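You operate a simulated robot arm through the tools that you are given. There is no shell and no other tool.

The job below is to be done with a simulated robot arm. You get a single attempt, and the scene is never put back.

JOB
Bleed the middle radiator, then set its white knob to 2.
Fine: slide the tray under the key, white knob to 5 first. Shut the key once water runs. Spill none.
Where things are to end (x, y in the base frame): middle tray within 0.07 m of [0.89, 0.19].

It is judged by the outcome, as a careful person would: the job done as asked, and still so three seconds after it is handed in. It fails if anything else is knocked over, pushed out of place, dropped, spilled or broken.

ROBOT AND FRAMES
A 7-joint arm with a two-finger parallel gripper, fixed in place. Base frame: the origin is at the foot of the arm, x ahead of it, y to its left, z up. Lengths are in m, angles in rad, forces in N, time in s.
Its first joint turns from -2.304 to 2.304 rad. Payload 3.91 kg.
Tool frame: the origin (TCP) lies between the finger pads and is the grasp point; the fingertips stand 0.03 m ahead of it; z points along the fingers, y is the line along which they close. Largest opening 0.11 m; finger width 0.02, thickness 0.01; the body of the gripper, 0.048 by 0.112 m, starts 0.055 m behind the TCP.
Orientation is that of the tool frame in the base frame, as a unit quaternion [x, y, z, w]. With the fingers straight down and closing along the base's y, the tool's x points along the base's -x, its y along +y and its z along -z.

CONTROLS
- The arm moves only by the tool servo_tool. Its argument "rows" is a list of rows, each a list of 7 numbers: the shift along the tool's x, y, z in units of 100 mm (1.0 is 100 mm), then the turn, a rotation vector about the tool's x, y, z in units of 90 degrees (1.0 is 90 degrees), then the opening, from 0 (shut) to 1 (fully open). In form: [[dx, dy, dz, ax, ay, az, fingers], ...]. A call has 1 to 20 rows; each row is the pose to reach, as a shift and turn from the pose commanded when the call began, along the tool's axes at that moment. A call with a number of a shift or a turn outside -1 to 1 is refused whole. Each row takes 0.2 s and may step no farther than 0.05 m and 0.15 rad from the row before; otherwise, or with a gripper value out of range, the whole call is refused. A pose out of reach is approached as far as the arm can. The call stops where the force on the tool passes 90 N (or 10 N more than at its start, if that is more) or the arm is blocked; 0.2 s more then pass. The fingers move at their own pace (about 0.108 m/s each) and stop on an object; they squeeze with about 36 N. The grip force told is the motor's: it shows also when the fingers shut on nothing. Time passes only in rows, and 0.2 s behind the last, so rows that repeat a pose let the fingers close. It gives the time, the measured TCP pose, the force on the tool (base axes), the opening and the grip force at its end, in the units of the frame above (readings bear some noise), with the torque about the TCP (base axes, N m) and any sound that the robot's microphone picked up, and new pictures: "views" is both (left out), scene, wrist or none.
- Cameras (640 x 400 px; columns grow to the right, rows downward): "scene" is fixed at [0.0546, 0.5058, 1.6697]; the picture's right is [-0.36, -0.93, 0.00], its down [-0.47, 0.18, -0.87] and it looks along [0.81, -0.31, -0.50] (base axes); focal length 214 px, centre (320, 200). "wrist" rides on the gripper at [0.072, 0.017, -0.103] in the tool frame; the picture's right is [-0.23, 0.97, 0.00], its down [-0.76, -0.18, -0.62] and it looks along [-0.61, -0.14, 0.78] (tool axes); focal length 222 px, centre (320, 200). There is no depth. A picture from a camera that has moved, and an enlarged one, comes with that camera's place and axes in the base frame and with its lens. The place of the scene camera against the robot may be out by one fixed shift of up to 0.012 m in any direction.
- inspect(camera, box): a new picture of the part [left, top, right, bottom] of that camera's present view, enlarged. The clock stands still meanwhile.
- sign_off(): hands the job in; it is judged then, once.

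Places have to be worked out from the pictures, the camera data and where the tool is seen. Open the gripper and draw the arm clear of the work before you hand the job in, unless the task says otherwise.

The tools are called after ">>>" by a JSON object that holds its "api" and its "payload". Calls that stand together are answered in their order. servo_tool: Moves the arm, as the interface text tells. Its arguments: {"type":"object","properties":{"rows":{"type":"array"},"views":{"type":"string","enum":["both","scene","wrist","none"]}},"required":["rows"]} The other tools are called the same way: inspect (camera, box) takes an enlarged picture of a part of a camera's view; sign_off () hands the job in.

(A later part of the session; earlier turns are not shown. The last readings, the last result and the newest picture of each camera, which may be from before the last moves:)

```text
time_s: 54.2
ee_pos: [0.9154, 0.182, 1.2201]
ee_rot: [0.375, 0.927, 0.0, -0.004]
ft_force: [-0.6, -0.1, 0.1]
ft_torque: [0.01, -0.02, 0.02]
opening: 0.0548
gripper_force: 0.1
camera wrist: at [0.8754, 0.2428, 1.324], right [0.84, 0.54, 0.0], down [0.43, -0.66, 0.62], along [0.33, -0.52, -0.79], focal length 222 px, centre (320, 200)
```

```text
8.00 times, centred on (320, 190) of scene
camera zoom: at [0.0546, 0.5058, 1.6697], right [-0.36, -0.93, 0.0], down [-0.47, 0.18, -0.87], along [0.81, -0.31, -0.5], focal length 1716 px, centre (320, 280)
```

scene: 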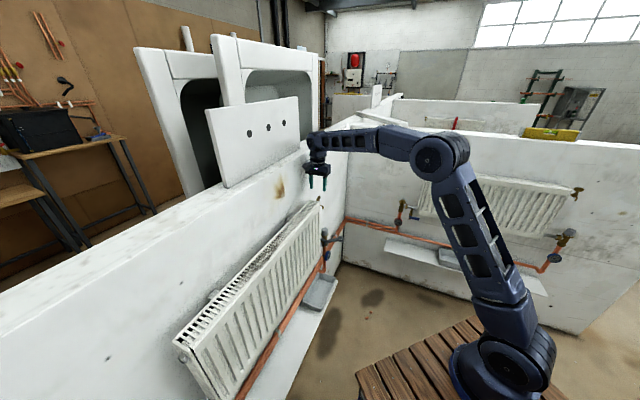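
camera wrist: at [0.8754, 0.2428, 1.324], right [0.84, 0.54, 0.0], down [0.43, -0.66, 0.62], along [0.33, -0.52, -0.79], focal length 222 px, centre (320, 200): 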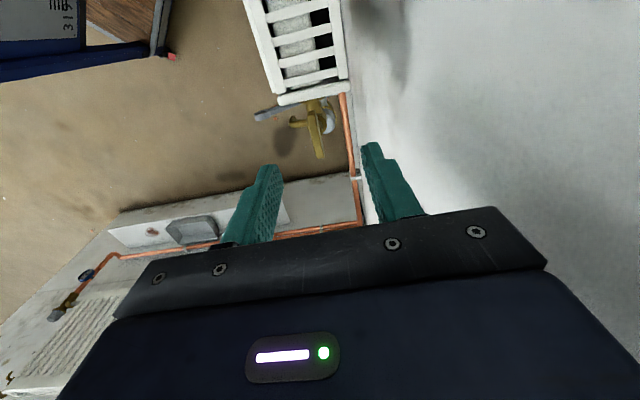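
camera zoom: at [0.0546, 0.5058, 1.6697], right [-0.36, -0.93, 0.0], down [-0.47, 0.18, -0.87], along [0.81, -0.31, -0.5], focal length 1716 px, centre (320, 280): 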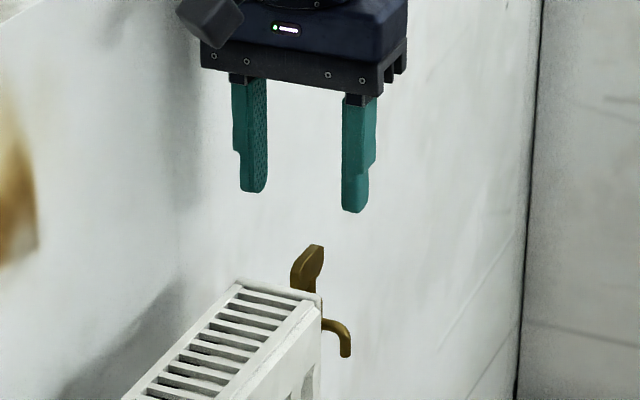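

The wing's centre line is about 3.5 mm nearer the room than the tool centre. I'll correct that and descend 62 mm so the fingertips straddle the wing just above the valve body.

>>> {"api": "servo_tool", "payload": {"rows": [[0, -0.035, 0.15, 0, 0, 0, 0.5], [0, -0.035, 0.3, 0, 0, 0, 0.5], [0, -0.035, 0.45, 0, 0, 0, 0.5], [0, -0.035, 0.55, 0, 0, 0, 0.5], [0, -0.035, 0.62, 0, 0, 0, 0.5]], "views": "both"}}

>>> {"api": "inspect", "payload": {"camera": "wrist", "box": [220, 90, 420, 250]}}

>>> {"api": "inspect", "payload": {"camera": "scene", "box": [290, 175, 350, 225]}}

```text
time_s: 55.4
ee_pos: [0.9117, 0.1778, 1.1565]
ee_rot: [0.375, 0.927, 0.001, -0.004]
ft_force: [-0.5, 0.5, -0.4]
ft_torque: [0.01, -0.02, 0.01]
opening: 0.0547
gripper_force: 0.1
camera wrist: at [0.872, 0.2401, 1.2614], right [0.84, 0.54, 0.0], down [0.43, -0.66, 0.62], along [0.33, -0.52, -0.79], focal length 222 px, centre (320, 200)
```

scene: 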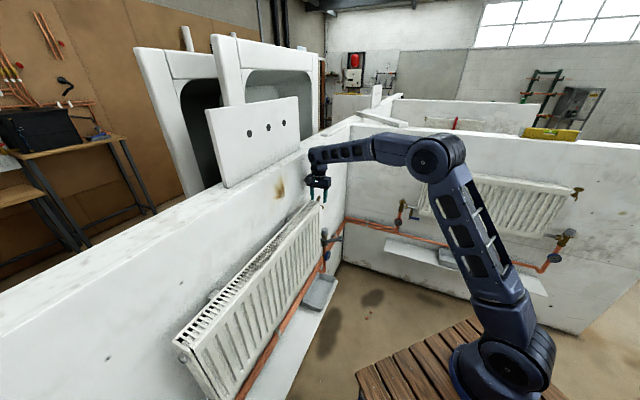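
wrist: 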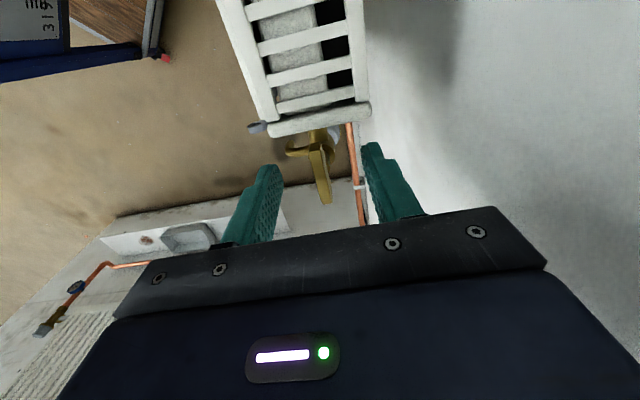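

```text
2.50 times, centred on (320, 170) of wrist
camera zoom: at [0.872, 0.2401, 1.2614], right [0.84, 0.54, 0.0], down [0.43, -0.66, 0.62], along [0.33, -0.52, -0.79], focal length 555 px, centre (320, 275)
```

zoom: 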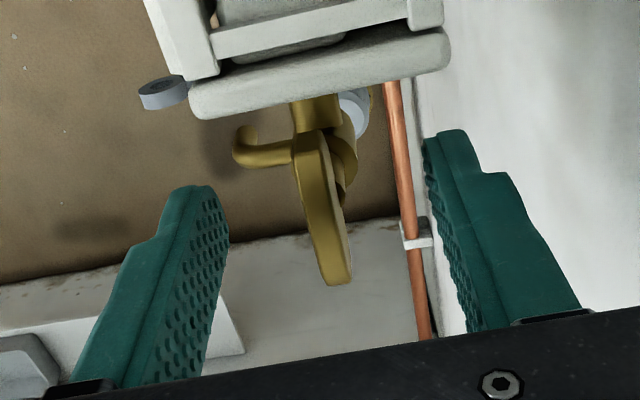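

```text
8.00 times, centred on (320, 200) of scene
camera zoom: at [0.0546, 0.5058, 1.6697], right [-0.36, -0.93, 0.0], down [-0.47, 0.18, -0.87], along [0.81, -0.31, -0.5], focal length 1716 px, centre (320, 200)
```

zoom: 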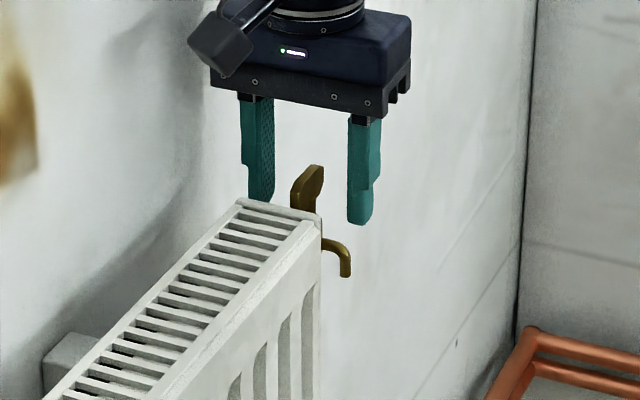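

Clear of contact. I shift 3 mm toward the wall and 3 mm along it to sit on the stem axis at about (0.9115, 0.182), then close on the wing.

>>> {"api": "servo_tool", "payload": {"rows": [[0.03, 0.027, 0, 0, 0, 0, 0.5], [0.03, 0.027, 0, 0, 0, 0, 0.3], [0.03, 0.027, 0, 0, 0, 0, 0.15], [0.03, 0.027, 0, 0, 0, 0, 0.0], [0.03, 0.027, 0, 0, 0, 0, 0.0]], "views": "wrist"}}

>>> {"api": "inspect", "payload": {"camera": "wrist", "box": [240, 90, 400, 230]}}

```text
time_s: 56.6
ee_pos: [0.9114, 0.1814, 1.1577]
ee_rot: [0.375, 0.927, 0.0, -0.006]
ft_force: [-20.0, -13.5, -2.7]
ft_torque: [-0.15, 0.36, -0.07]
opening: 0.0108
gripper_force: 45.0
camera wrist: at [0.8711, 0.2433, 1.2614], right [0.84, 0.54, -0.01], down [0.43, -0.66, 0.62], along [0.33, -0.52, -0.79], focal length 222 px, centre (320, 200)
```

wrist: 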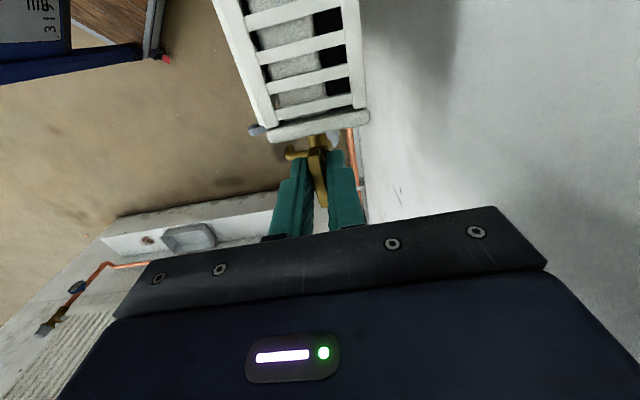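

```text
2.86 times, centred on (320, 160) of wrist
camera zoom: at [0.8711, 0.2433, 1.2614], right [0.84, 0.54, -0.01], down [0.43, -0.66, 0.62], along [0.33, -0.52, -0.79], focal length 635 px, centre (320, 314)
```

zoom: 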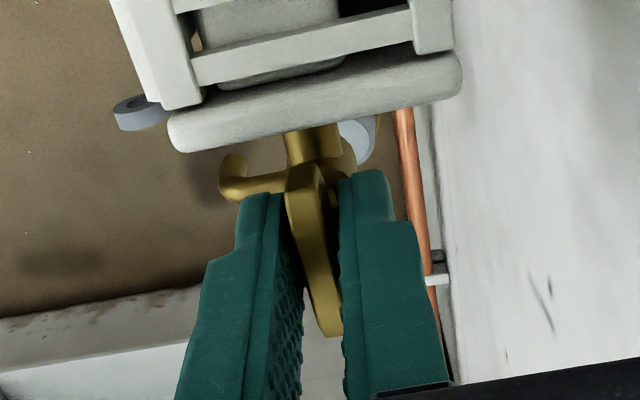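

The wing is held (10.8 mm, 45 N). I'll ease 0.7 mm off the wall side and turn anticlockwise about 25°, listening for air.

>>> {"api": "servo_tool", "payload": {"rows": [[0, -0.007, 0, 0, 0, 0, 0], [0, -0.007, 0, 0, 0, -0.07, 0], [0, -0.007, 0, 0, 0, -0.14, 0], [0, -0.007, 0, 0, 0, -0.21, 0], [0, -0.007, 0, 0, 0, -0.28, 0]], "views": "wrist"}}

>>> {"api": "inspect", "payload": {"camera": "wrist", "box": [240, 90, 400, 230]}}

```text
time_s: 57.8
ee_pos: [0.91, 0.1811, 1.1576]
ee_rot: [0.163, 0.987, 0.002, -0.005]
ft_force: [-22.0, -15.6, -3.0]
ft_torque: [-0.48, 1.29, -0.03]
opening: 0.0106
gripper_force: 45.3
camera wrist: at [0.8479, 0.2196, 1.2615], right [0.53, 0.85, 0.0], down [0.67, -0.42, 0.62], along [0.52, -0.33, -0.79], focal length 222 px, centre (320, 200)
```

wrist: 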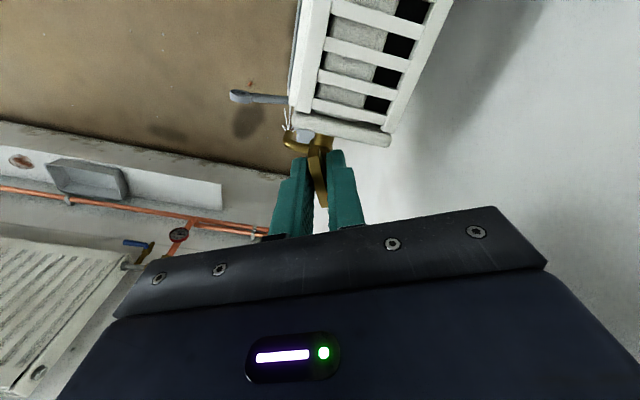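

```text
2.86 times, centred on (320, 160) of wrist
camera zoom: at [0.8479, 0.2196, 1.2615], right [0.53, 0.85, 0.0], down [0.67, -0.42, 0.62], along [0.52, -0.33, -0.79], focal length 635 px, centre (320, 314)
```

zoom: 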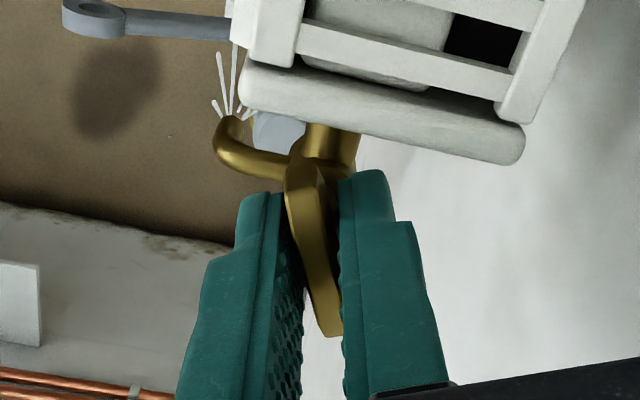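

White streaks now come from the spout: air is escaping. I hold this opening and watch and listen for water.

>>> {"api": "servo_tool", "payload": {"rows": [[0, 0, 0, 0, 0, 0, 0], [0, 0, 0, 0, 0, 0, 0], [0, 0, 0, 0, 0, 0, 0]], "views": "wrist"}}

>>> {"api": "inspect", "payload": {"camera": "wrist", "box": [260, 90, 340, 160]}}

```text
time_s: 58.6
ee_pos: [0.9104, 0.181, 1.1585]
ee_rot: [0.164, 0.986, 0.002, -0.005]
ft_force: [-24.7, -18.4, -4.5]
ft_torque: [-0.68, 0.84, -0.03]
opening: 0.0105
gripper_force: 44.9
camera wrist: at [0.8479, 0.2196, 1.2615], right [0.53, 0.85, 0.0], down [0.67, -0.42, 0.62], along [0.52, -0.33, -0.79], focal length 222 px, centre (320, 200)
```

wrist: 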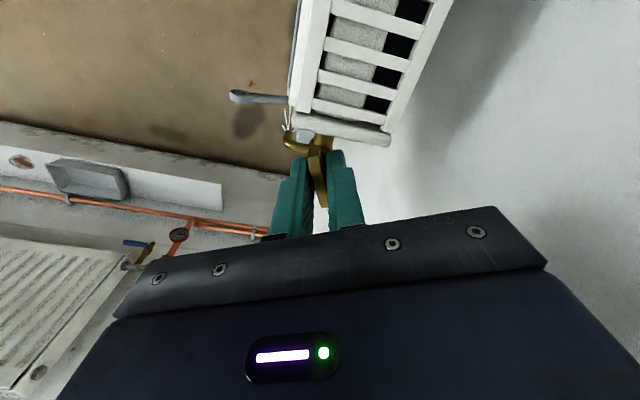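

```text
5.71 times, centred on (300, 125) of wrist
camera zoom: at [0.8479, 0.2196, 1.2615], right [0.53, 0.85, 0.0], down [0.67, -0.42, 0.62], along [0.52, -0.33, -0.79], focal length 1269 px, centre (434, 629)
```

zoom: 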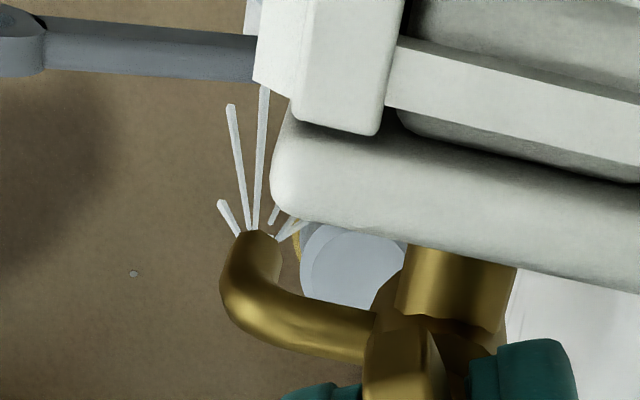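

Still only air streaks, no water. I keep waiting in short intervals, watching the spout.

>>> {"api": "servo_tool", "payload": {"rows": [[0, 0, 0, 0, 0, 0, 0], [0, 0, 0, 0, 0, 0, 0], [0, 0, 0, 0, 0, 0, 0], [0, 0, 0, 0, 0, 0, 0], [0, 0, 0, 0, 0, 0, 0], [0, 0, 0, 0, 0, 0, 0]], "views": "none"}}

>>> {"api": "inspect", "payload": {"camera": "wrist", "box": [260, 90, 340, 160]}}

```text
time_s: 60.0
ee_pos: [0.9106, 0.1811, 1.1575]
ee_rot: [0.163, 0.987, 0.002, -0.004]
ft_force: [-24.8, -19.6, -6.3]
ft_torque: [-0.79, 0.75, -0.02]
opening: 0.0107
gripper_force: 45.1
```

```text
5.71 times, centred on (300, 125) of wrist
camera zoom: at [0.8479, 0.2196, 1.2615], right [0.53, 0.85, 0.0], down [0.67, -0.42, 0.62], along [0.52, -0.33, -0.79], focal length 1269 px, centre (434, 629)
```

zoom: 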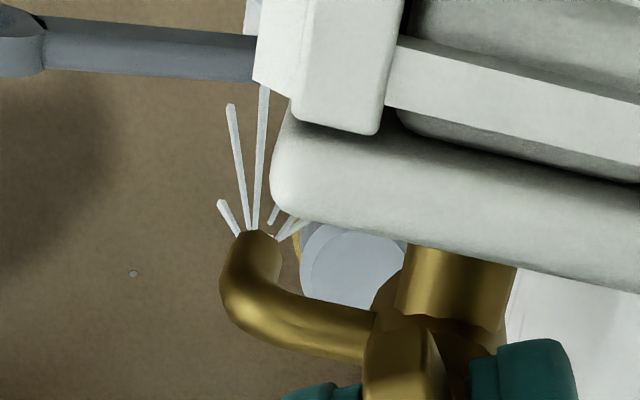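

Still hissing air. I wait about 2 s more and look again.

>>> {"api": "servo_tool", "payload": {"rows": [[0, 0, 0, 0, 0, 0, 0], [0, 0, 0, 0, 0, 0, 0], [0, 0, 0, 0, 0, 0, 0], [0, 0, 0, 0, 0, 0, 0], [0, 0, 0, 0, 0, 0, 0], [0, 0, 0, 0, 0, 0, 0], [0, 0, 0, 0, 0, 0, 0], [0, 0, 0, 0, 0, 0, 0]], "views": "none"}}

>>> {"api": "inspect", "payload": {"camera": "wrist", "box": [260, 90, 340, 160]}}

```text
time_s: 61.8
ee_pos: [0.9096, 0.1815, 1.1575]
ee_rot: [0.163, 0.987, 0.002, -0.004]
ft_force: [-25.0, -18.8, -6.9]
ft_torque: [-0.78, 0.76, -0.01]
opening: 0.0105
gripper_force: 44.9
```

```text
5.71 times, centred on (300, 125) of wrist
camera zoom: at [0.848, 0.2196, 1.2615], right [0.53, 0.85, 0.0], down [0.67, -0.42, 0.62], along [0.52, -0.33, -0.79], focal length 1269 px, centre (434, 629)
```

zoom: 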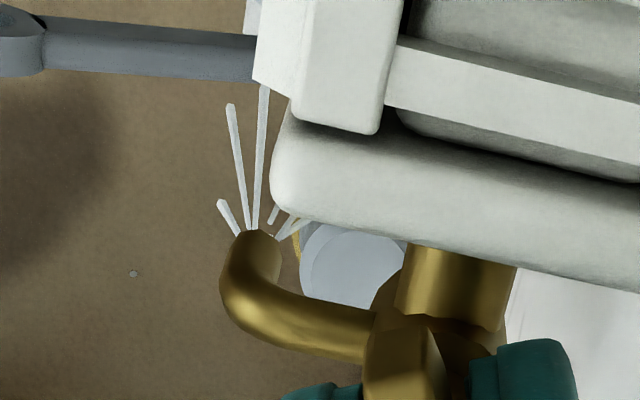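

No change yet; I'll wait another 3 s.

>>> {"api": "servo_tool", "payload": {"rows": [[0, 0, 0, 0, 0, 0, 0], [0, 0, 0, 0, 0, 0, 0], [0, 0, 0, 0, 0, 0, 0], [0, 0, 0, 0, 0, 0, 0], [0, 0, 0, 0, 0, 0, 0], [0, 0, 0, 0, 0, 0, 0], [0, 0, 0, 0, 0, 0, 0], [0, 0, 0, 0, 0, 0, 0], [0, 0, 0, 0, 0, 0, 0], [0, 0, 0, 0, 0, 0, 0], [0, 0, 0, 0, 0, 0, 0], [0, 0, 0, 0, 0, 0, 0]], "views": "none"}}

>>> {"api": "inspect", "payload": {"camera": "wrist", "box": [260, 90, 340, 160]}}

```text
time_s: 64.4
ee_pos: [0.9104, 0.1824, 1.1572]
ee_rot: [0.163, 0.987, 0.003, -0.004]
ft_force: [-22.0, -18.2, -7.0]
ft_torque: [-0.72, 0.75, -0.04]
opening: 0.0107
gripper_force: 45.3
```

```text
5.71 times, centred on (300, 125) of wrist
camera zoom: at [0.848, 0.2196, 1.2615], right [0.53, 0.85, 0.0], down [0.67, -0.42, 0.62], along [0.52, -0.33, -0.79], focal length 1269 px, centre (434, 629)
```

zoom: 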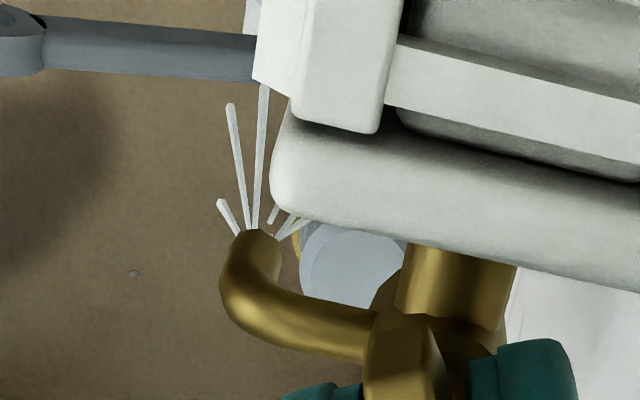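

Only air so far; it vents slowly at this small opening. I'll open about 20° more and watch again.

>>> {"api": "servo_tool", "payload": {"rows": [[0.003, -0.006, 0, 0, 0, -0.07, 0], [0.003, -0.006, 0, 0, 0, -0.14, 0], [0.003, -0.006, 0, 0, 0, -0.22, 0], [0.003, -0.006, 0, 0, 0, -0.22, 0], [0.003, -0.006, 0, 0, 0, -0.22, 0]], "views": "wrist"}}

>>> {"api": "inspect", "payload": {"camera": "wrist", "box": [250, 70, 350, 170]}}

```text
time_s: 65.6
ee_pos: [0.9104, 0.1804, 1.1576]
ee_rot: [-0.009, 1.0, 0.002, -0.004]
ft_force: [-14.4, -14.4, -5.0]
ft_torque: [-0.66, 0.39, 0.01]
opening: 0.0106
gripper_force: 44.8
camera wrist: at [0.8383, 0.1953, 1.2615], right [0.21, 0.98, 0.0], down [0.77, -0.17, 0.62], along [0.6, -0.13, -0.79], focal length 222 px, centre (320, 200)
```

wrist: 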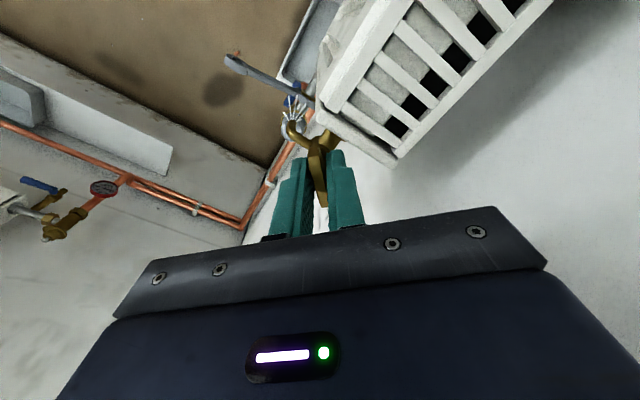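

```text
4.00 times, centred on (300, 120) of wrist
camera zoom: at [0.8383, 0.1953, 1.2615], right [0.21, 0.98, 0.0], down [0.77, -0.17, 0.62], along [0.6, -0.13, -0.79], focal length 888 px, centre (400, 520)
```

zoom: 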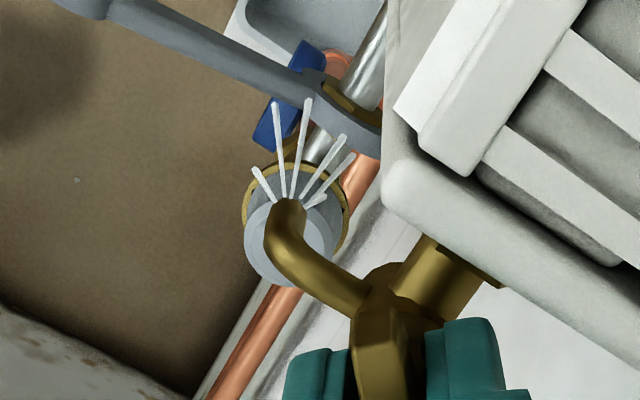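

The air jet is a little stronger and its drop line passes clear of the spanner, gauge and pipes down to the tray. I wait 1.5 s more.

>>> {"api": "servo_tool", "payload": {"rows": [[0, 0, 0, 0, 0, 0, 0], [0, 0, 0, 0, 0, 0, 0], [0, 0, 0, 0, 0, 0, 0], [0, 0, 0, 0, 0, 0, 0], [0, 0, 0, 0, 0, 0, 0], [0, 0, 0, 0, 0, 0, 0]], "views": "none"}}

>>> {"api": "inspect", "payload": {"camera": "wrist", "box": [250, 70, 350, 170]}}

```text
time_s: 67.0
ee_pos: [0.9099, 0.1807, 1.1564]
ee_rot: [-0.01, 1.0, 0.003, -0.003]
ft_force: [-9.5, -12.7, -2.5]
ft_torque: [-0.66, 0.28, 0.02]
opening: 0.0108
gripper_force: 45.0
```

```text
4.00 times, centred on (300, 120) of wrist
camera zoom: at [0.8383, 0.1954, 1.2615], right [0.21, 0.98, 0.0], down [0.77, -0.17, 0.62], along [0.6, -0.13, -0.79], focal length 888 px, centre (400, 520)
```

zoom: 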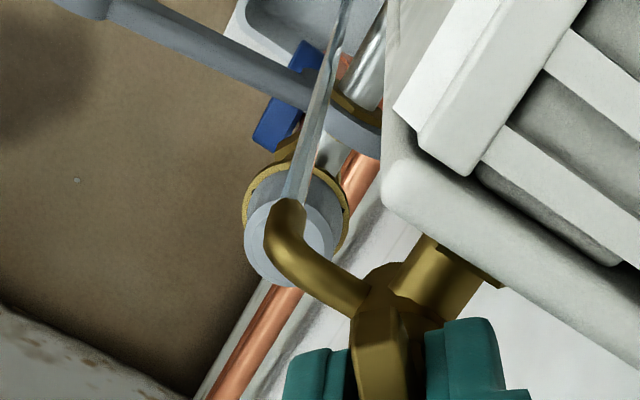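

Water is running as a clear stream into the tray. I shut the key at once, turning clockwise the full 45° back.

>>> {"api": "servo_tool", "payload": {"rows": [[0, 0, 0, 0, 0, 0.095, 0], [0, 0, 0, 0, 0, 0.19, 0], [0, 0, 0, 0, 0, 0.285, 0], [0, 0, 0, 0, 0, 0.38, 0], [0, 0, 0, 0, 0, 0.475, 0], [0, 0, 0, 0, 0, 0.51, 0]], "views": "wrist"}}

>>> {"api": "inspect", "payload": {"camera": "wrist", "box": [250, 70, 390, 200]}}

```text
time_s: 68.4
ee_pos: [0.9092, 0.182, 1.158]
ee_rot: [0.382, 0.924, 0.001, -0.005]
ft_force: [-3.3, -5.6, 1.7]
ft_torque: [0.06, -0.06, 0.18]
opening: 0.0108
gripper_force: 45.2
camera wrist: at [0.8721, 0.2437, 1.2615], right [0.85, 0.53, 0.0], down [0.42, -0.67, 0.62], along [0.32, -0.53, -0.79], focal length 222 px, centre (320, 200)
```

wrist: 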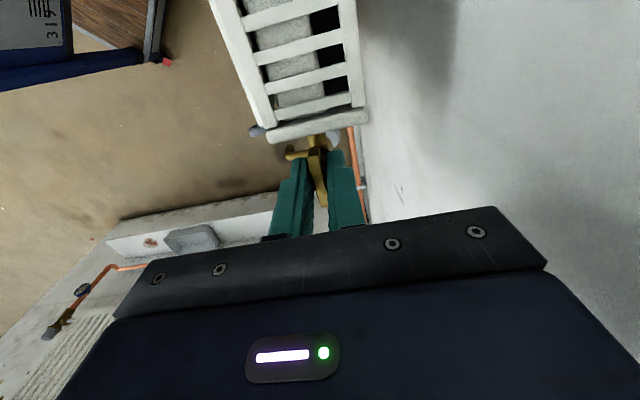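

```text
3.08 times, centred on (320, 135) of wrist
camera zoom: at [0.8721, 0.2437, 1.2615], right [0.85, 0.53, 0.0], down [0.42, -0.67, 0.62], along [0.32, -0.53, -0.79], focal length 684 px, centre (320, 400)
```

zoom: 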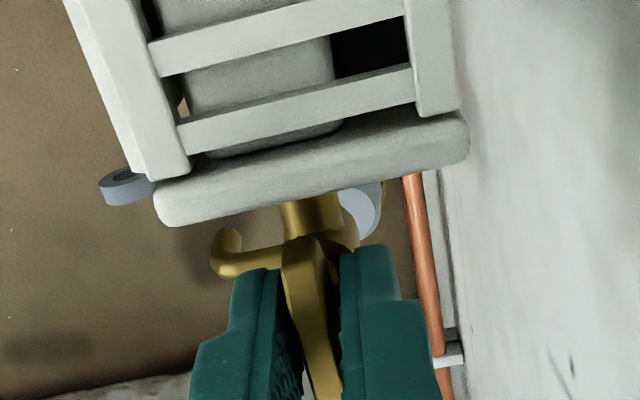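

The stream seems gone, and a small resisting torque suggests the seat. I'll snug it about 2° more, wait, and inspect from both cameras for drips.

>>> {"api": "servo_tool", "payload": {"rows": [[0, 0, 0, 0, 0, 0.025, 0], [0, 0, 0, 0, 0, 0.025, 0], [0, 0, 0, 0, 0, 0.025, 0]], "views": "scene"}}

>>> {"api": "inspect", "payload": {"camera": "scene", "box": [290, 175, 350, 225]}}

>>> {"api": "inspect", "payload": {"camera": "scene", "box": [280, 190, 360, 320]}}

>>> {"api": "inspect", "payload": {"camera": "wrist", "box": [270, 110, 340, 180]}}

```text
time_s: 69.2
ee_pos: [0.9109, 0.1807, 1.1579]
ee_rot: [0.4, 0.917, 0.001, -0.005]
ft_force: [-2.9, -3.4, 2.1]
ft_torque: [-0.09, -0.2, 0.04]
opening: 0.0108
gripper_force: 44.7
```

scene: 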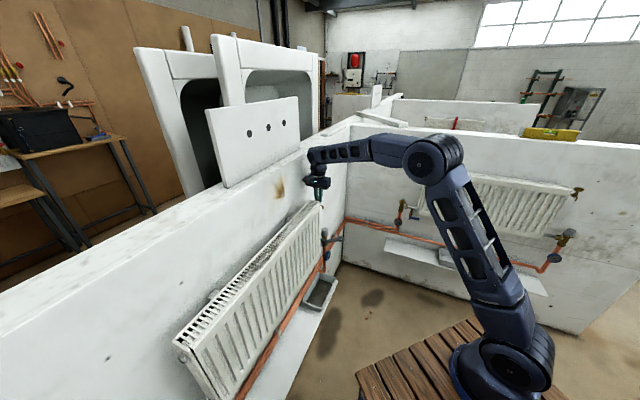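

```text
8.00 times, centred on (320, 200) of scene
camera zoom: at [0.0546, 0.5058, 1.6697], right [-0.36, -0.93, 0.0], down [-0.47, 0.18, -0.87], along [0.81, -0.31, -0.5], focal length 1716 px, centre (320, 200)
```

zoom: 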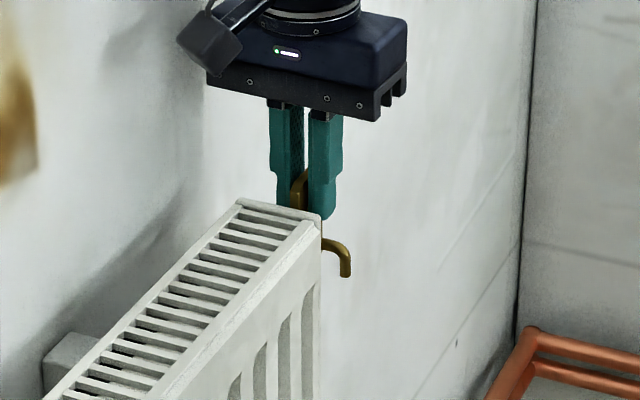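

```text
3.08 times, centred on (320, 255) of scene
camera zoom: at [0.0546, 0.5058, 1.6697], right [-0.36, -0.93, 0.0], down [-0.47, 0.18, -0.87], along [0.81, -0.31, -0.5], focal length 660 px, centre (320, 31)
```

zoom: 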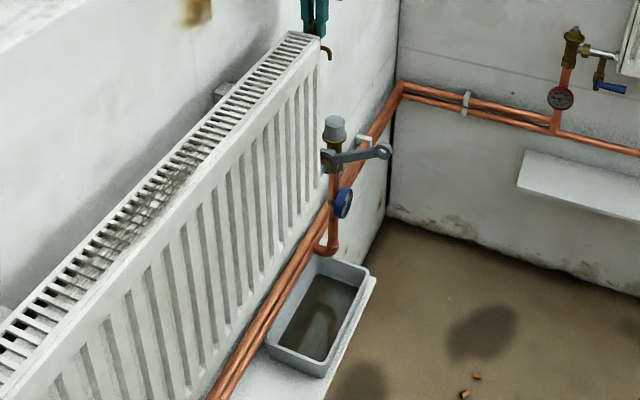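

```text
5.71 times, centred on (305, 145) of wrist
camera zoom: at [0.8745, 0.2452, 1.2615], right [0.87, 0.5, 0.0], down [0.39, -0.68, 0.62], along [0.3, -0.54, -0.79], focal length 1269 px, centre (406, 514)
```

zoom: 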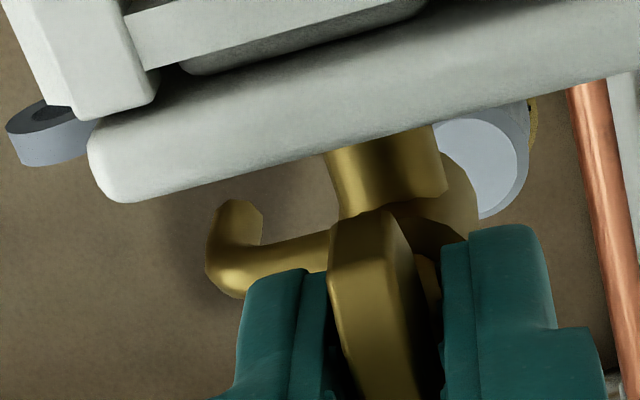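

The spout is dry, the water lies in the tray, nothing spilled. I release the key and rise straight up.

>>> {"api": "servo_tool", "payload": {"rows": [[0, 0, 0, 0, 0, 0, 0.5], [0, 0, 0, 0, 0, 0, 0.5], [0, 0, -0.2, 0, 0, 0, 0.5], [0, 0, -0.5, 0, 0, 0, 0.5], [0, 0, -0.9, 0, 0, 0, 0.5], [0, -0.1, -1.0, 0, 0, 0, 0.5]], "views": "wrist"}}

>>> {"api": "inspect", "payload": {"camera": "wrist", "box": [250, 40, 400, 180]}}

>>> {"api": "inspect", "payload": {"camera": "scene", "box": [280, 190, 360, 320]}}

```text
time_s: 70.6
ee_pos: [0.905, 0.1743, 1.2591]
ee_rot: [0.401, 0.916, 0.0, -0.005]
ft_force: [0.2, -0.7, 0.6]
ft_torque: [-0.02, 0.03, 0.0]
opening: 0.0551
gripper_force: 0.0
camera wrist: at [0.8687, 0.2378, 1.3617], right [0.87, 0.5, -0.01], down [0.39, -0.68, 0.62], along [0.3, -0.54, -0.79], focal length 222 px, centre (320, 200)
```

wrist: 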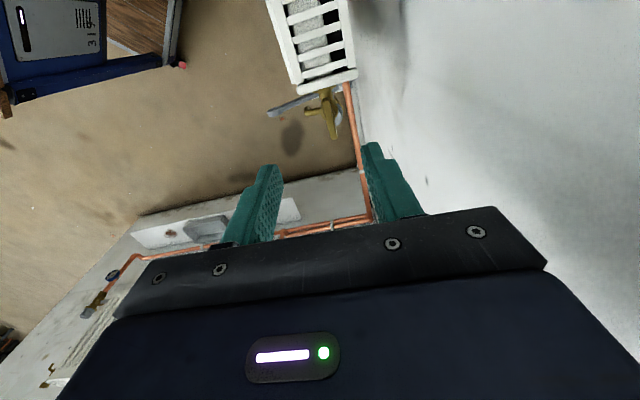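

```text
2.86 times, centred on (325, 110) of wrist
camera zoom: at [0.8687, 0.2378, 1.3617], right [0.87, 0.5, -0.01], down [0.39, -0.68, 0.62], along [0.3, -0.54, -0.79], focal length 635 px, centre (306, 457)
```

zoom: 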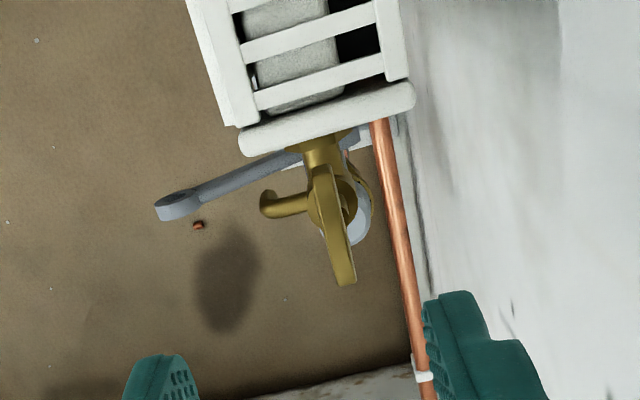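

```text
3.08 times, centred on (320, 255) of scene
camera zoom: at [0.0546, 0.5058, 1.6697], right [-0.36, -0.93, 0.0], down [-0.47, 0.18, -0.87], along [0.81, -0.31, -0.5], focal length 660 px, centre (320, 31)
```

zoom: 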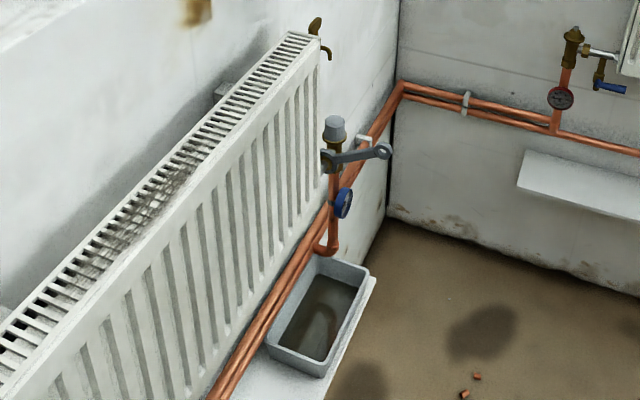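

The key is shut with a dry spout, and the tray is undisturbed. I back away from the wall while turning to the front pose, then travel left to the white knob.

>>> {"api": "servo_tool", "payload": {"rows": [[0, -0.2, 0, 0, 0, -0.09, 0.5], [0, -0.4, 0, 0, 0, -0.18, 0.5], [0, -0.6, 0, 0, 0, -0.27, 0.5], [0, -0.8, 0, 0, 0, -0.36, 0.5], [-0.04, -1.0, 0, 0, 0, -0.45, 0.5], [-0.04, -1.0, 0, 0, 0, -0.54, 0.5], [-0.04, -1.0, 0, 0, 0, -0.63, 0.5], [-0.04, -1.0, 0, 0, 0, -0.72, 0.5], [-0.04, -1.0, 0, 0, 0, -0.81, 0.6], [-0.04, -1.0, 0, 0, 0, -0.9, 0.7], [-0.04, -1.0, 0, 0, 0, -0.99, 0.8]], "views": "none"}}

>>> {"api": "servo_tool", "payload": {"rows": [[0.3, 0.33, 0, 0, 0, 0, 0.8], [0.6, 0.66, 0, 0, 0, 0, 0.8], [0.9, 1.0, 0, 0, 0, 0, 0.8]], "views": "none"}}

>>> {"api": "servo_tool", "payload": {"rows": [[0, 0.33, 0, 0, 0, 0, 0.8], [0, 0.66, 0, 0, 0, 0, 0.8], [0, 1.0, 0, 0, 0, 0, 0.8]], "views": "none"}}

>>> {"api": "servo_tool", "payload": {"rows": [[0, 0.33, 0, 0, 0, 0, 0.8], [0, 0.66, 0, 0, 0, 0, 0.8], [0, 1.0, 0, 0, 0, 0, 0.8]], "views": "none"}}

>>> {"api": "servo_tool", "payload": {"rows": [[0, 0.33, 0, 0, 0, 0, 0.8], [0, 0.66, 0, 0, 0, 0, 0.8], [0, 1.0, 0, 0, 0, 0, 0.8]], "views": "scene"}}

```text
time_s: 73.0
ee_pos: [0.8341, 0.1018, 1.2579]
ee_rot: [-0.359, 0.933, 0.003, -0.003]
ft_force: [0.6, -0.6, 0.4]
ft_torque: [-0.02, 0.0, 0.01]
opening: 0.0881
gripper_force: 0.1
```

```text
time_s: 73.8
ee_pos: [0.6994, 0.1172, 1.2587]
ee_rot: [-0.358, 0.934, 0.004, -0.003]
ft_force: [0.1, -1.1, -1.0]
ft_torque: [-0.02, 0.08, 0.0]
opening: 0.0882
gripper_force: 0.0
```

```text
time_s: 74.6
ee_pos: [0.6332, 0.1895, 1.2596]
ee_rot: [-0.357, 0.934, 0.004, -0.002]
ft_force: [0.4, -0.9, -0.4]
ft_torque: [0.0, 0.02, -0.01]
opening: 0.0881
gripper_force: 0.0
```

```text
time_s: 75.4
ee_pos: [0.5671, 0.2655, 1.2603]
ee_rot: [-0.357, 0.934, 0.004, -0.004]
ft_force: [0.6, -0.7, 0.4]
ft_torque: [0.03, 0.03, 0.02]
opening: 0.0881
gripper_force: 0.2
```

```text
time_s: 76.2
ee_pos: [0.4992, 0.3395, 1.2617]
ee_rot: [-0.358, 0.934, 0.004, -0.002]
ft_force: [0.1, 0.0, 0.2]
ft_torque: [0.05, 0.03, -0.01]
opening: 0.0879
gripper_force: 0.0
```

scene: 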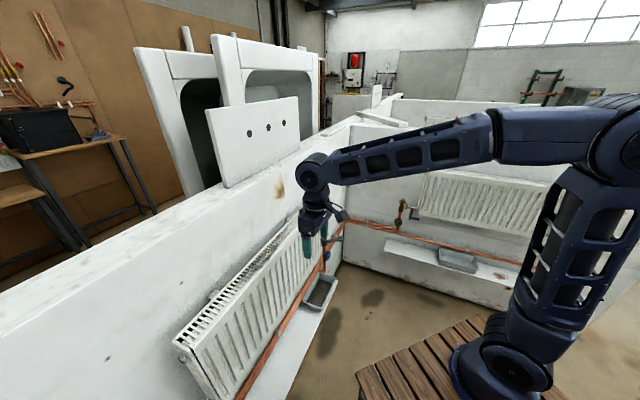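

All clear so far. I continue left four more moves, descending to about z = 1.02 in front of the knob.

>>> {"api": "servo_tool", "payload": {"rows": [[0, 0.33, 0.2, 0, 0, 0, 0.8], [0, 0.66, 0.4, 0, 0, 0, 0.8], [0, 1.0, 0.6, 0, 0, 0, 0.8]], "views": "none"}}

>>> {"api": "servo_tool", "payload": {"rows": [[0, 0.33, 0.2, 0, 0, 0, 0.8], [0, 0.66, 0.4, 0, 0, 0, 0.8], [0, 1.0, 0.6, 0, 0, 0, 0.8]], "views": "none"}}

>>> {"api": "servo_tool", "payload": {"rows": [[0, 0.33, 0.2, 0, 0, 0, 0.8], [0, 0.66, 0.4, 0, 0, 0, 0.8], [0, 1.0, 0.6, 0, 0, 0, 0.8]], "views": "none"}}

>>> {"api": "servo_tool", "payload": {"rows": [[0, 0.33, 0.2, 0, 0, 0, 0.8], [0, 0.66, 0.3, 0, 0, 0, 0.8], [0, 1.0, 0.4, 0, 0, 0, 0.8]], "views": "wrist"}}

>>> {"api": "inspect", "payload": {"camera": "wrist", "box": [300, 0, 460, 120]}}

```text
time_s: 77.0
ee_pos: [0.4324, 0.4147, 1.2022]
ee_rot: [-0.358, 0.934, 0.004, -0.002]
ft_force: [-0.4, -1.3, 0.8]
ft_torque: [0.0, -0.01, 0.01]
opening: 0.0879
gripper_force: 0.0
```

```text
time_s: 77.8
ee_pos: [0.3632, 0.4887, 1.1427]
ee_rot: [-0.358, 0.934, 0.005, -0.002]
ft_force: [-0.5, -0.8, 0.9]
ft_torque: [0.02, 0.05, -0.02]
opening: 0.0879
gripper_force: 0.0
```

```text
time_s: 78.6
ee_pos: [0.2958, 0.5646, 1.086]
ee_rot: [-0.358, 0.934, 0.004, -0.002]
ft_force: [1.0, -0.7, 1.0]
ft_torque: [0.04, 0.04, 0.0]
opening: 0.0879
gripper_force: 0.0
```

```text
time_s: 79.4
ee_pos: [0.2303, 0.6394, 1.045]
ee_rot: [-0.357, 0.934, 0.005, -0.002]
ft_force: [0.3, 0.0, -0.4]
ft_torque: [0.01, 0.01, 0.02]
opening: 0.0878
gripper_force: 0.0
camera wrist: at [0.1662, 0.6022, 1.1485], right [-0.48, 0.88, 0.01], down [0.69, 0.37, 0.62], along [0.54, 0.3, -0.78], focal length 222 px, centre (320, 200)
```

wrist: 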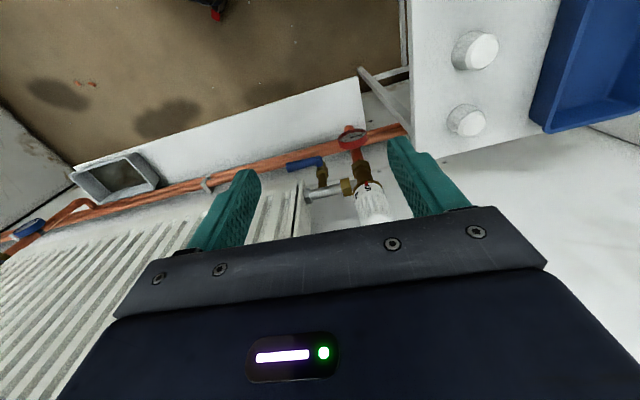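

```text
3.33 times, centred on (380, 60) of wrist
camera zoom: at [0.1662, 0.6022, 1.1485], right [-0.48, 0.88, 0.01], down [0.69, 0.37, 0.62], along [0.54, 0.3, -0.78], focal length 740 px, centre (120, 667)
```

zoom: 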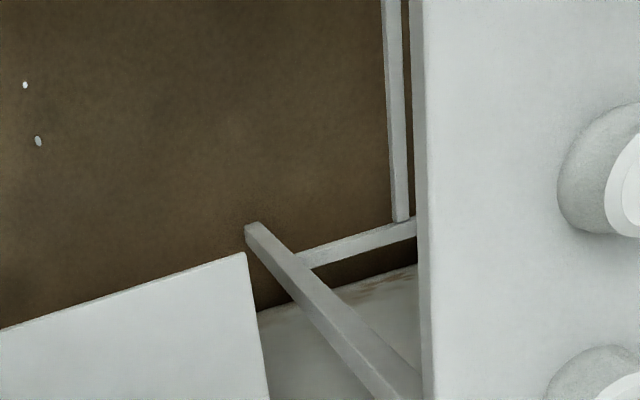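

Now I move above the knob and turn the tool anticlockwise to the start of a clockwise stroke.

>>> {"api": "servo_tool", "payload": {"rows": [[-0.3, 0.07, 0, 0, 0, 0, 0.8], [-0.6, 0.15, 0, 0, 0, 0, 0.8], [-0.9, 0.22, 0, 0, 0, 0, 0.8]], "views": "none"}}

>>> {"api": "servo_tool", "payload": {"rows": [[-0.1, 0.04, 0.05, 0, 0, -0.09, 0.8], [-0.2, 0.07, 0.1, 0, 0, -0.18, 0.8], [-0.3, 0.11, 0.15, 0, 0, -0.27, 0.8], [-0.4, 0.15, 0.2, 0, 0, -0.36, 0.8], [-0.5, 0.18, 0.3, 0, 0, -0.45, 0.8], [-0.593, 0.216, 0.4, 0, 0, -0.535, 0.8]], "views": "wrist"}}

>>> {"api": "inspect", "payload": {"camera": "wrist", "box": [230, 60, 430, 200]}}

```text
time_s: 80.2
ee_pos: [0.2824, 0.7155, 1.0447]
ee_rot: [-0.358, 0.934, 0.003, -0.003]
ft_force: [0.5, -0.2, 0.3]
ft_torque: [0.02, -0.01, 0.01]
opening: 0.0881
gripper_force: 0.1
```

```text
time_s: 81.6
ee_pos: [0.3119, 0.7718, 1.0043]
ee_rot: [0.708, -0.706, -0.004, 0.0]
ft_force: [-0.5, 0.4, 0.1]
ft_torque: [0.01, 0.0, -0.02]
opening: 0.0879
gripper_force: 0.0
camera wrist: at [0.2958, 0.6979, 1.1076], right [-0.97, 0.22, 0.01], down [0.18, 0.76, 0.63], along [0.13, 0.61, -0.78], focal length 222 px, centre (320, 200)
```

wrist: 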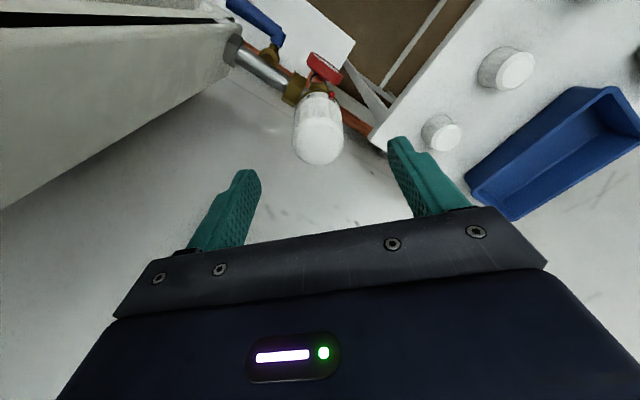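

```text
2.86 times, centred on (330, 130) of wrist
camera zoom: at [0.2958, 0.6979, 1.1076], right [-0.97, 0.22, 0.01], down [0.18, 0.76, 0.63], along [0.13, 0.61, -0.78], focal length 635 px, centre (291, 400)
```

zoom: 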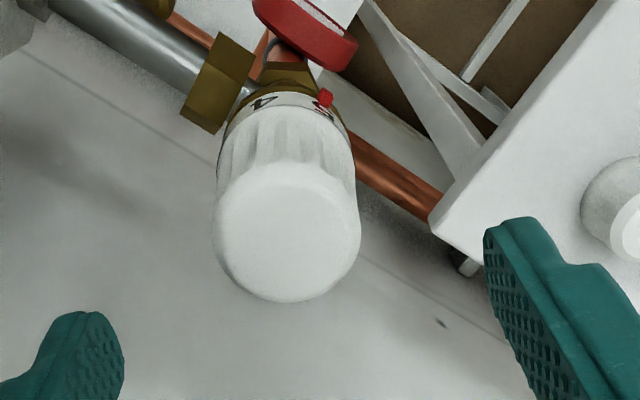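

Centred; 5 at the pointer still. I descend to z≈0.921 and grip the knob.

>>> {"api": "servo_tool", "payload": {"rows": [[0, -0.006, 0.25, 0, 0, 0, 0.8], [0, -0.006, 0.5, 0, 0, 0, 0.8], [0, -0.006, 0.7, 0, 0, 0, 0.8], [0, -0.006, 0.83, 0, 0, 0, 0.8], [0, -0.006, 0.83, 0, 0, 0, 0.5], [0, -0.006, 0.83, 0, 0, 0, 0.3], [0, -0.006, 0.83, 0, 0, 0, 0.3]], "views": "wrist"}}

>>> {"api": "inspect", "payload": {"camera": "wrist", "box": [290, 90, 370, 150]}}

```text
time_s: 83.2
ee_pos: [0.3129, 0.7712, 0.9219]
ee_rot: [0.708, -0.707, -0.005, 0.0]
ft_force: [16.6, 0.2, -3.4]
ft_torque: [0.23, -0.68, -0.01]
opening: 0.045
gripper_force: 45.6
camera wrist: at [0.2969, 0.6982, 1.0246], right [-0.97, 0.23, 0.01], down [0.18, 0.76, 0.63], along [0.14, 0.61, -0.78], focal length 222 px, centre (320, 200)
```

wrist: 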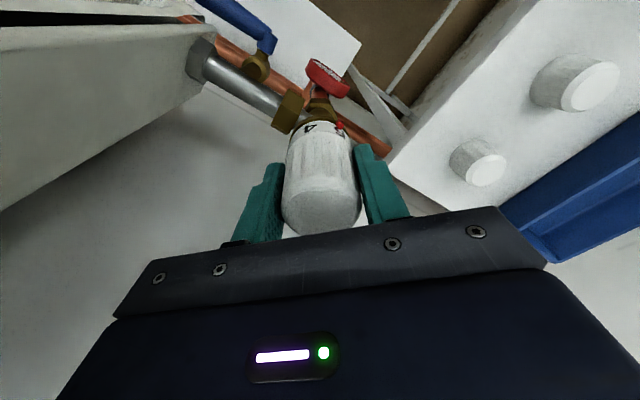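

```text
6.67 times, centred on (330, 120) of wrist
camera zoom: at [0.2969, 0.6982, 1.0246], right [-0.97, 0.23, 0.01], down [0.18, 0.76, 0.63], along [0.14, 0.61, -0.78], focal length 1481 px, centre (253, 733)
```

zoom: 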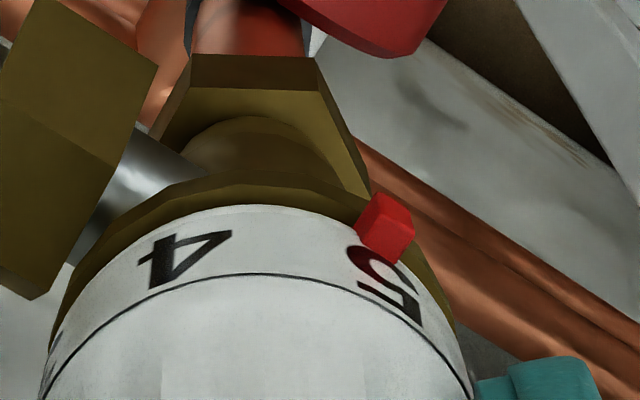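

Gripped. Now the clockwise stroke, first 49°, checking side force.

>>> {"api": "servo_tool", "payload": {"rows": [[0, -0.004, 0, 0, 0, 0.09, 0.3], [0.003, -0.004, 0, 0, 0, 0.18, 0.3], [0.006, -0.004, 0, 0, 0, 0.27, 0.3], [0.008, -0.004, 0, 0, 0, 0.36, 0.3], [0.01, -0.004, 0, 0, 0, 0.45, 0.3], [0.01, -0.004, 0, 0, 0, 0.54, 0.3]], "views": "none"}}

```text
time_s: 84.6
ee_pos: [0.3126, 0.7721, 0.9222]
ee_rot: [-0.354, 0.935, 0.005, -0.003]
ft_force: [18.7, 26.9, -10.4]
ft_torque: [1.18, -1.03, 0.04]
opening: 0.0449
gripper_force: 44.9
```

Side force is moderate (33 N), now toward the wall; I ease 0.8 mm that way and continue another 59°.

>>> {"api": "servo_tool", "payload": {"rows": [[-0.008, 0.001, 0, 0, 0, 0.09, 0.3], [-0.008, 0.001, 0, 0, 0, 0.18, 0.3], [-0.008, 0.001, 0, 0, 0, 0.27, 0.3], [-0.008, 0.001, 0, 0, 0, 0.36, 0.3], [-0.008, 0.001, 0, 0, 0, 0.45, 0.3], [-0.008, 0.001, 0, 0, 0, 0.54, 0.3], [-0.008, 0.001, 0, 0, 0, 0.63, 0.3], [-0.008, 0.001, 0, 0, 0, 0.66, 0.3]], "views": "wrist"}}

>>> {"api": "inspect", "payload": {"camera": "wrist", "box": [230, 60, 430, 200]}}

```text
time_s: 86.4
ee_pos: [0.3117, 0.7735, 0.9222]
ee_rot: [0.156, 0.988, 0.002, -0.005]
ft_force: [-0.6, 51.3, -1.2]
ft_torque: [1.4, -0.4, 0.08]
opening: 0.045
gripper_force: 44.9
camera wrist: at [0.2487, 0.8107, 1.026], right [0.52, 0.86, 0.0], down [0.67, -0.41, 0.61], along [0.53, -0.32, -0.79], focal length 222 px, centre (320, 200)
```

wrist: 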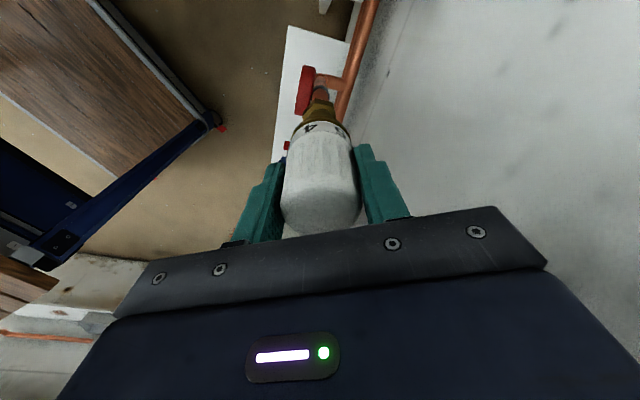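

```text
2.86 times, centred on (330, 130) of wrist
camera zoom: at [0.2487, 0.8107, 1.026], right [0.52, 0.86, 0.0], down [0.67, -0.41, 0.61], along [0.53, -0.32, -0.79], focal length 635 px, centre (291, 400)
```

zoom: 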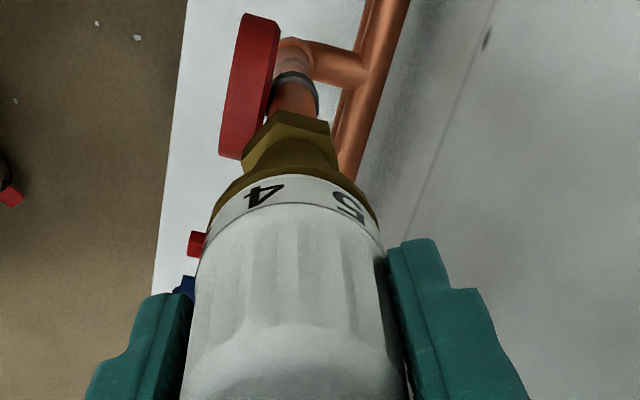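

About 108° done, so the knob is near 3. I release, swing back anticlockwise 54°, and read the free position before regripping.

>>> {"api": "servo_tool", "payload": {"rows": [[0, 0, 0, 0, 0, 0, 0.75], [0, 0, 0, 0, 0, 0, 0.75], [0, 0, 0, 0, 0, -0.09, 0.75], [0, 0, 0, 0, 0, -0.18, 0.75], [0, 0, 0, 0, 0, -0.27, 0.75], [0, 0, 0, 0, 0, -0.36, 0.75], [0, 0, 0, 0, 0, -0.45, 0.75], [0, 0, 0, 0, 0, -0.54, 0.75], [0, 0, 0, 0, 0, -0.63, 0.75]], "views": "wrist"}}

>>> {"api": "inspect", "payload": {"camera": "wrist", "box": [250, 70, 390, 170]}}

```text
time_s: 88.4
ee_pos: [0.3126, 0.7703, 0.9222]
ee_rot: [-0.334, 0.943, 0.004, -0.003]
ft_force: [-0.1, 0.1, 0.5]
ft_torque: [0.01, 0.01, -0.01]
opening: 0.0827
gripper_force: 0.1
camera wrist: at [0.2459, 0.7379, 1.0253], right [-0.44, 0.9, 0.01], down [0.71, 0.34, 0.62], along [0.55, 0.28, -0.79], focal length 222 px, centre (320, 200)
```

wrist: 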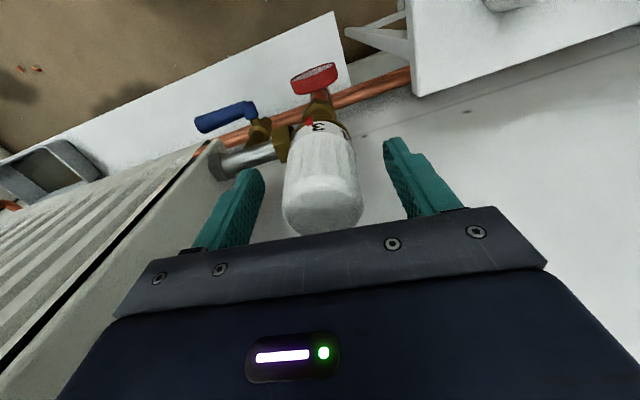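

```text
4.00 times, centred on (320, 120) of wrist
camera zoom: at [0.2459, 0.7379, 1.0253], right [-0.44, 0.9, 0.01], down [0.71, 0.34, 0.62], along [0.55, 0.28, -0.79], focal length 888 px, centre (320, 520)
```

zoom: 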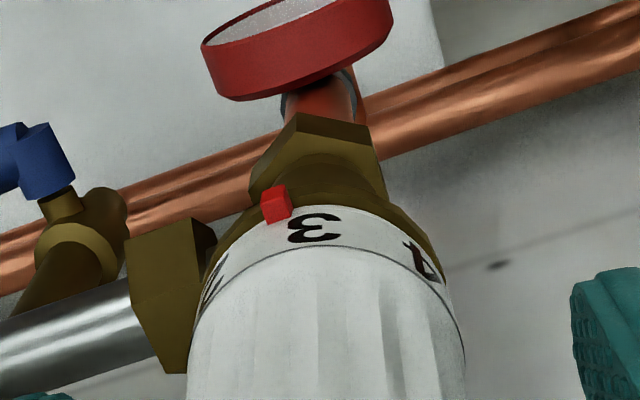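

Pointer is between 2 and 3, about 16° past 3, so roughly 34° clockwise remains to reach 2. I regrip, turn that far, and check.

>>> {"api": "servo_tool", "payload": {"rows": [[-0.009, 0.012, 0, 0, 0, 0, 0.5], [-0.009, 0.012, 0, 0, 0, 0, 0.3], [-0.009, 0.012, 0, 0, 0, 0, 0.3], [-0.009, 0.012, 0, 0, 0, 0.08, 0.3], [-0.009, 0.012, 0, 0, 0, 0.16, 0.3], [-0.009, 0.012, 0, 0, 0, 0.24, 0.3], [-0.009, 0.012, 0, 0, 0, 0.32, 0.3], [-0.009, 0.012, 0, 0, 0, 0.36, 0.3]], "views": "wrist"}}

>>> {"api": "inspect", "payload": {"camera": "wrist", "box": [250, 70, 390, 170]}}

```text
time_s: 90.2
ee_pos: [0.3128, 0.7722, 0.9217]
ee_rot: [-0.055, 0.998, 0.004, -0.003]
ft_force: [3.1, 5.6, -3.2]
ft_torque: [0.2, -0.42, -0.01]
opening: 0.0453
gripper_force: 44.8
camera wrist: at [0.239, 0.7807, 1.0258], right [0.12, 0.99, 0.0], down [0.78, -0.1, 0.62], along [0.61, -0.07, -0.79], focal length 222 px, centre (320, 200)
```

wrist: 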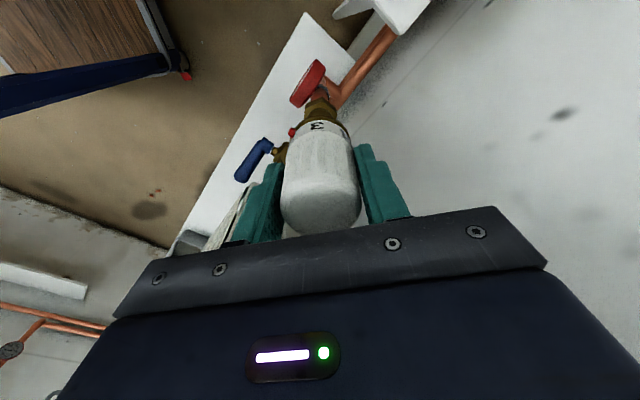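

```text
4.00 times, centred on (320, 120) of wrist
camera zoom: at [0.239, 0.7807, 1.0258], right [0.12, 0.99, 0.0], down [0.78, -0.1, 0.62], along [0.61, -0.07, -0.79], focal length 888 px, centre (320, 520)
```

zoom: 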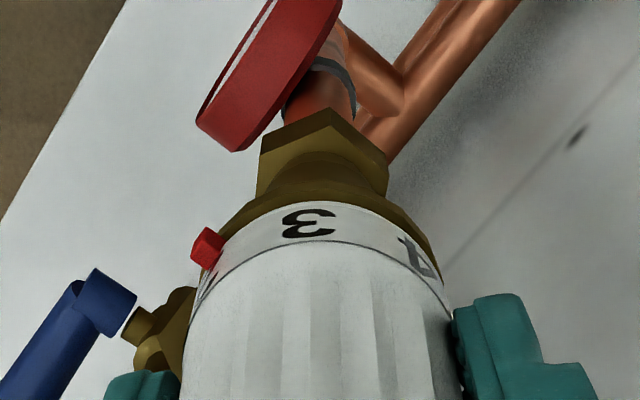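

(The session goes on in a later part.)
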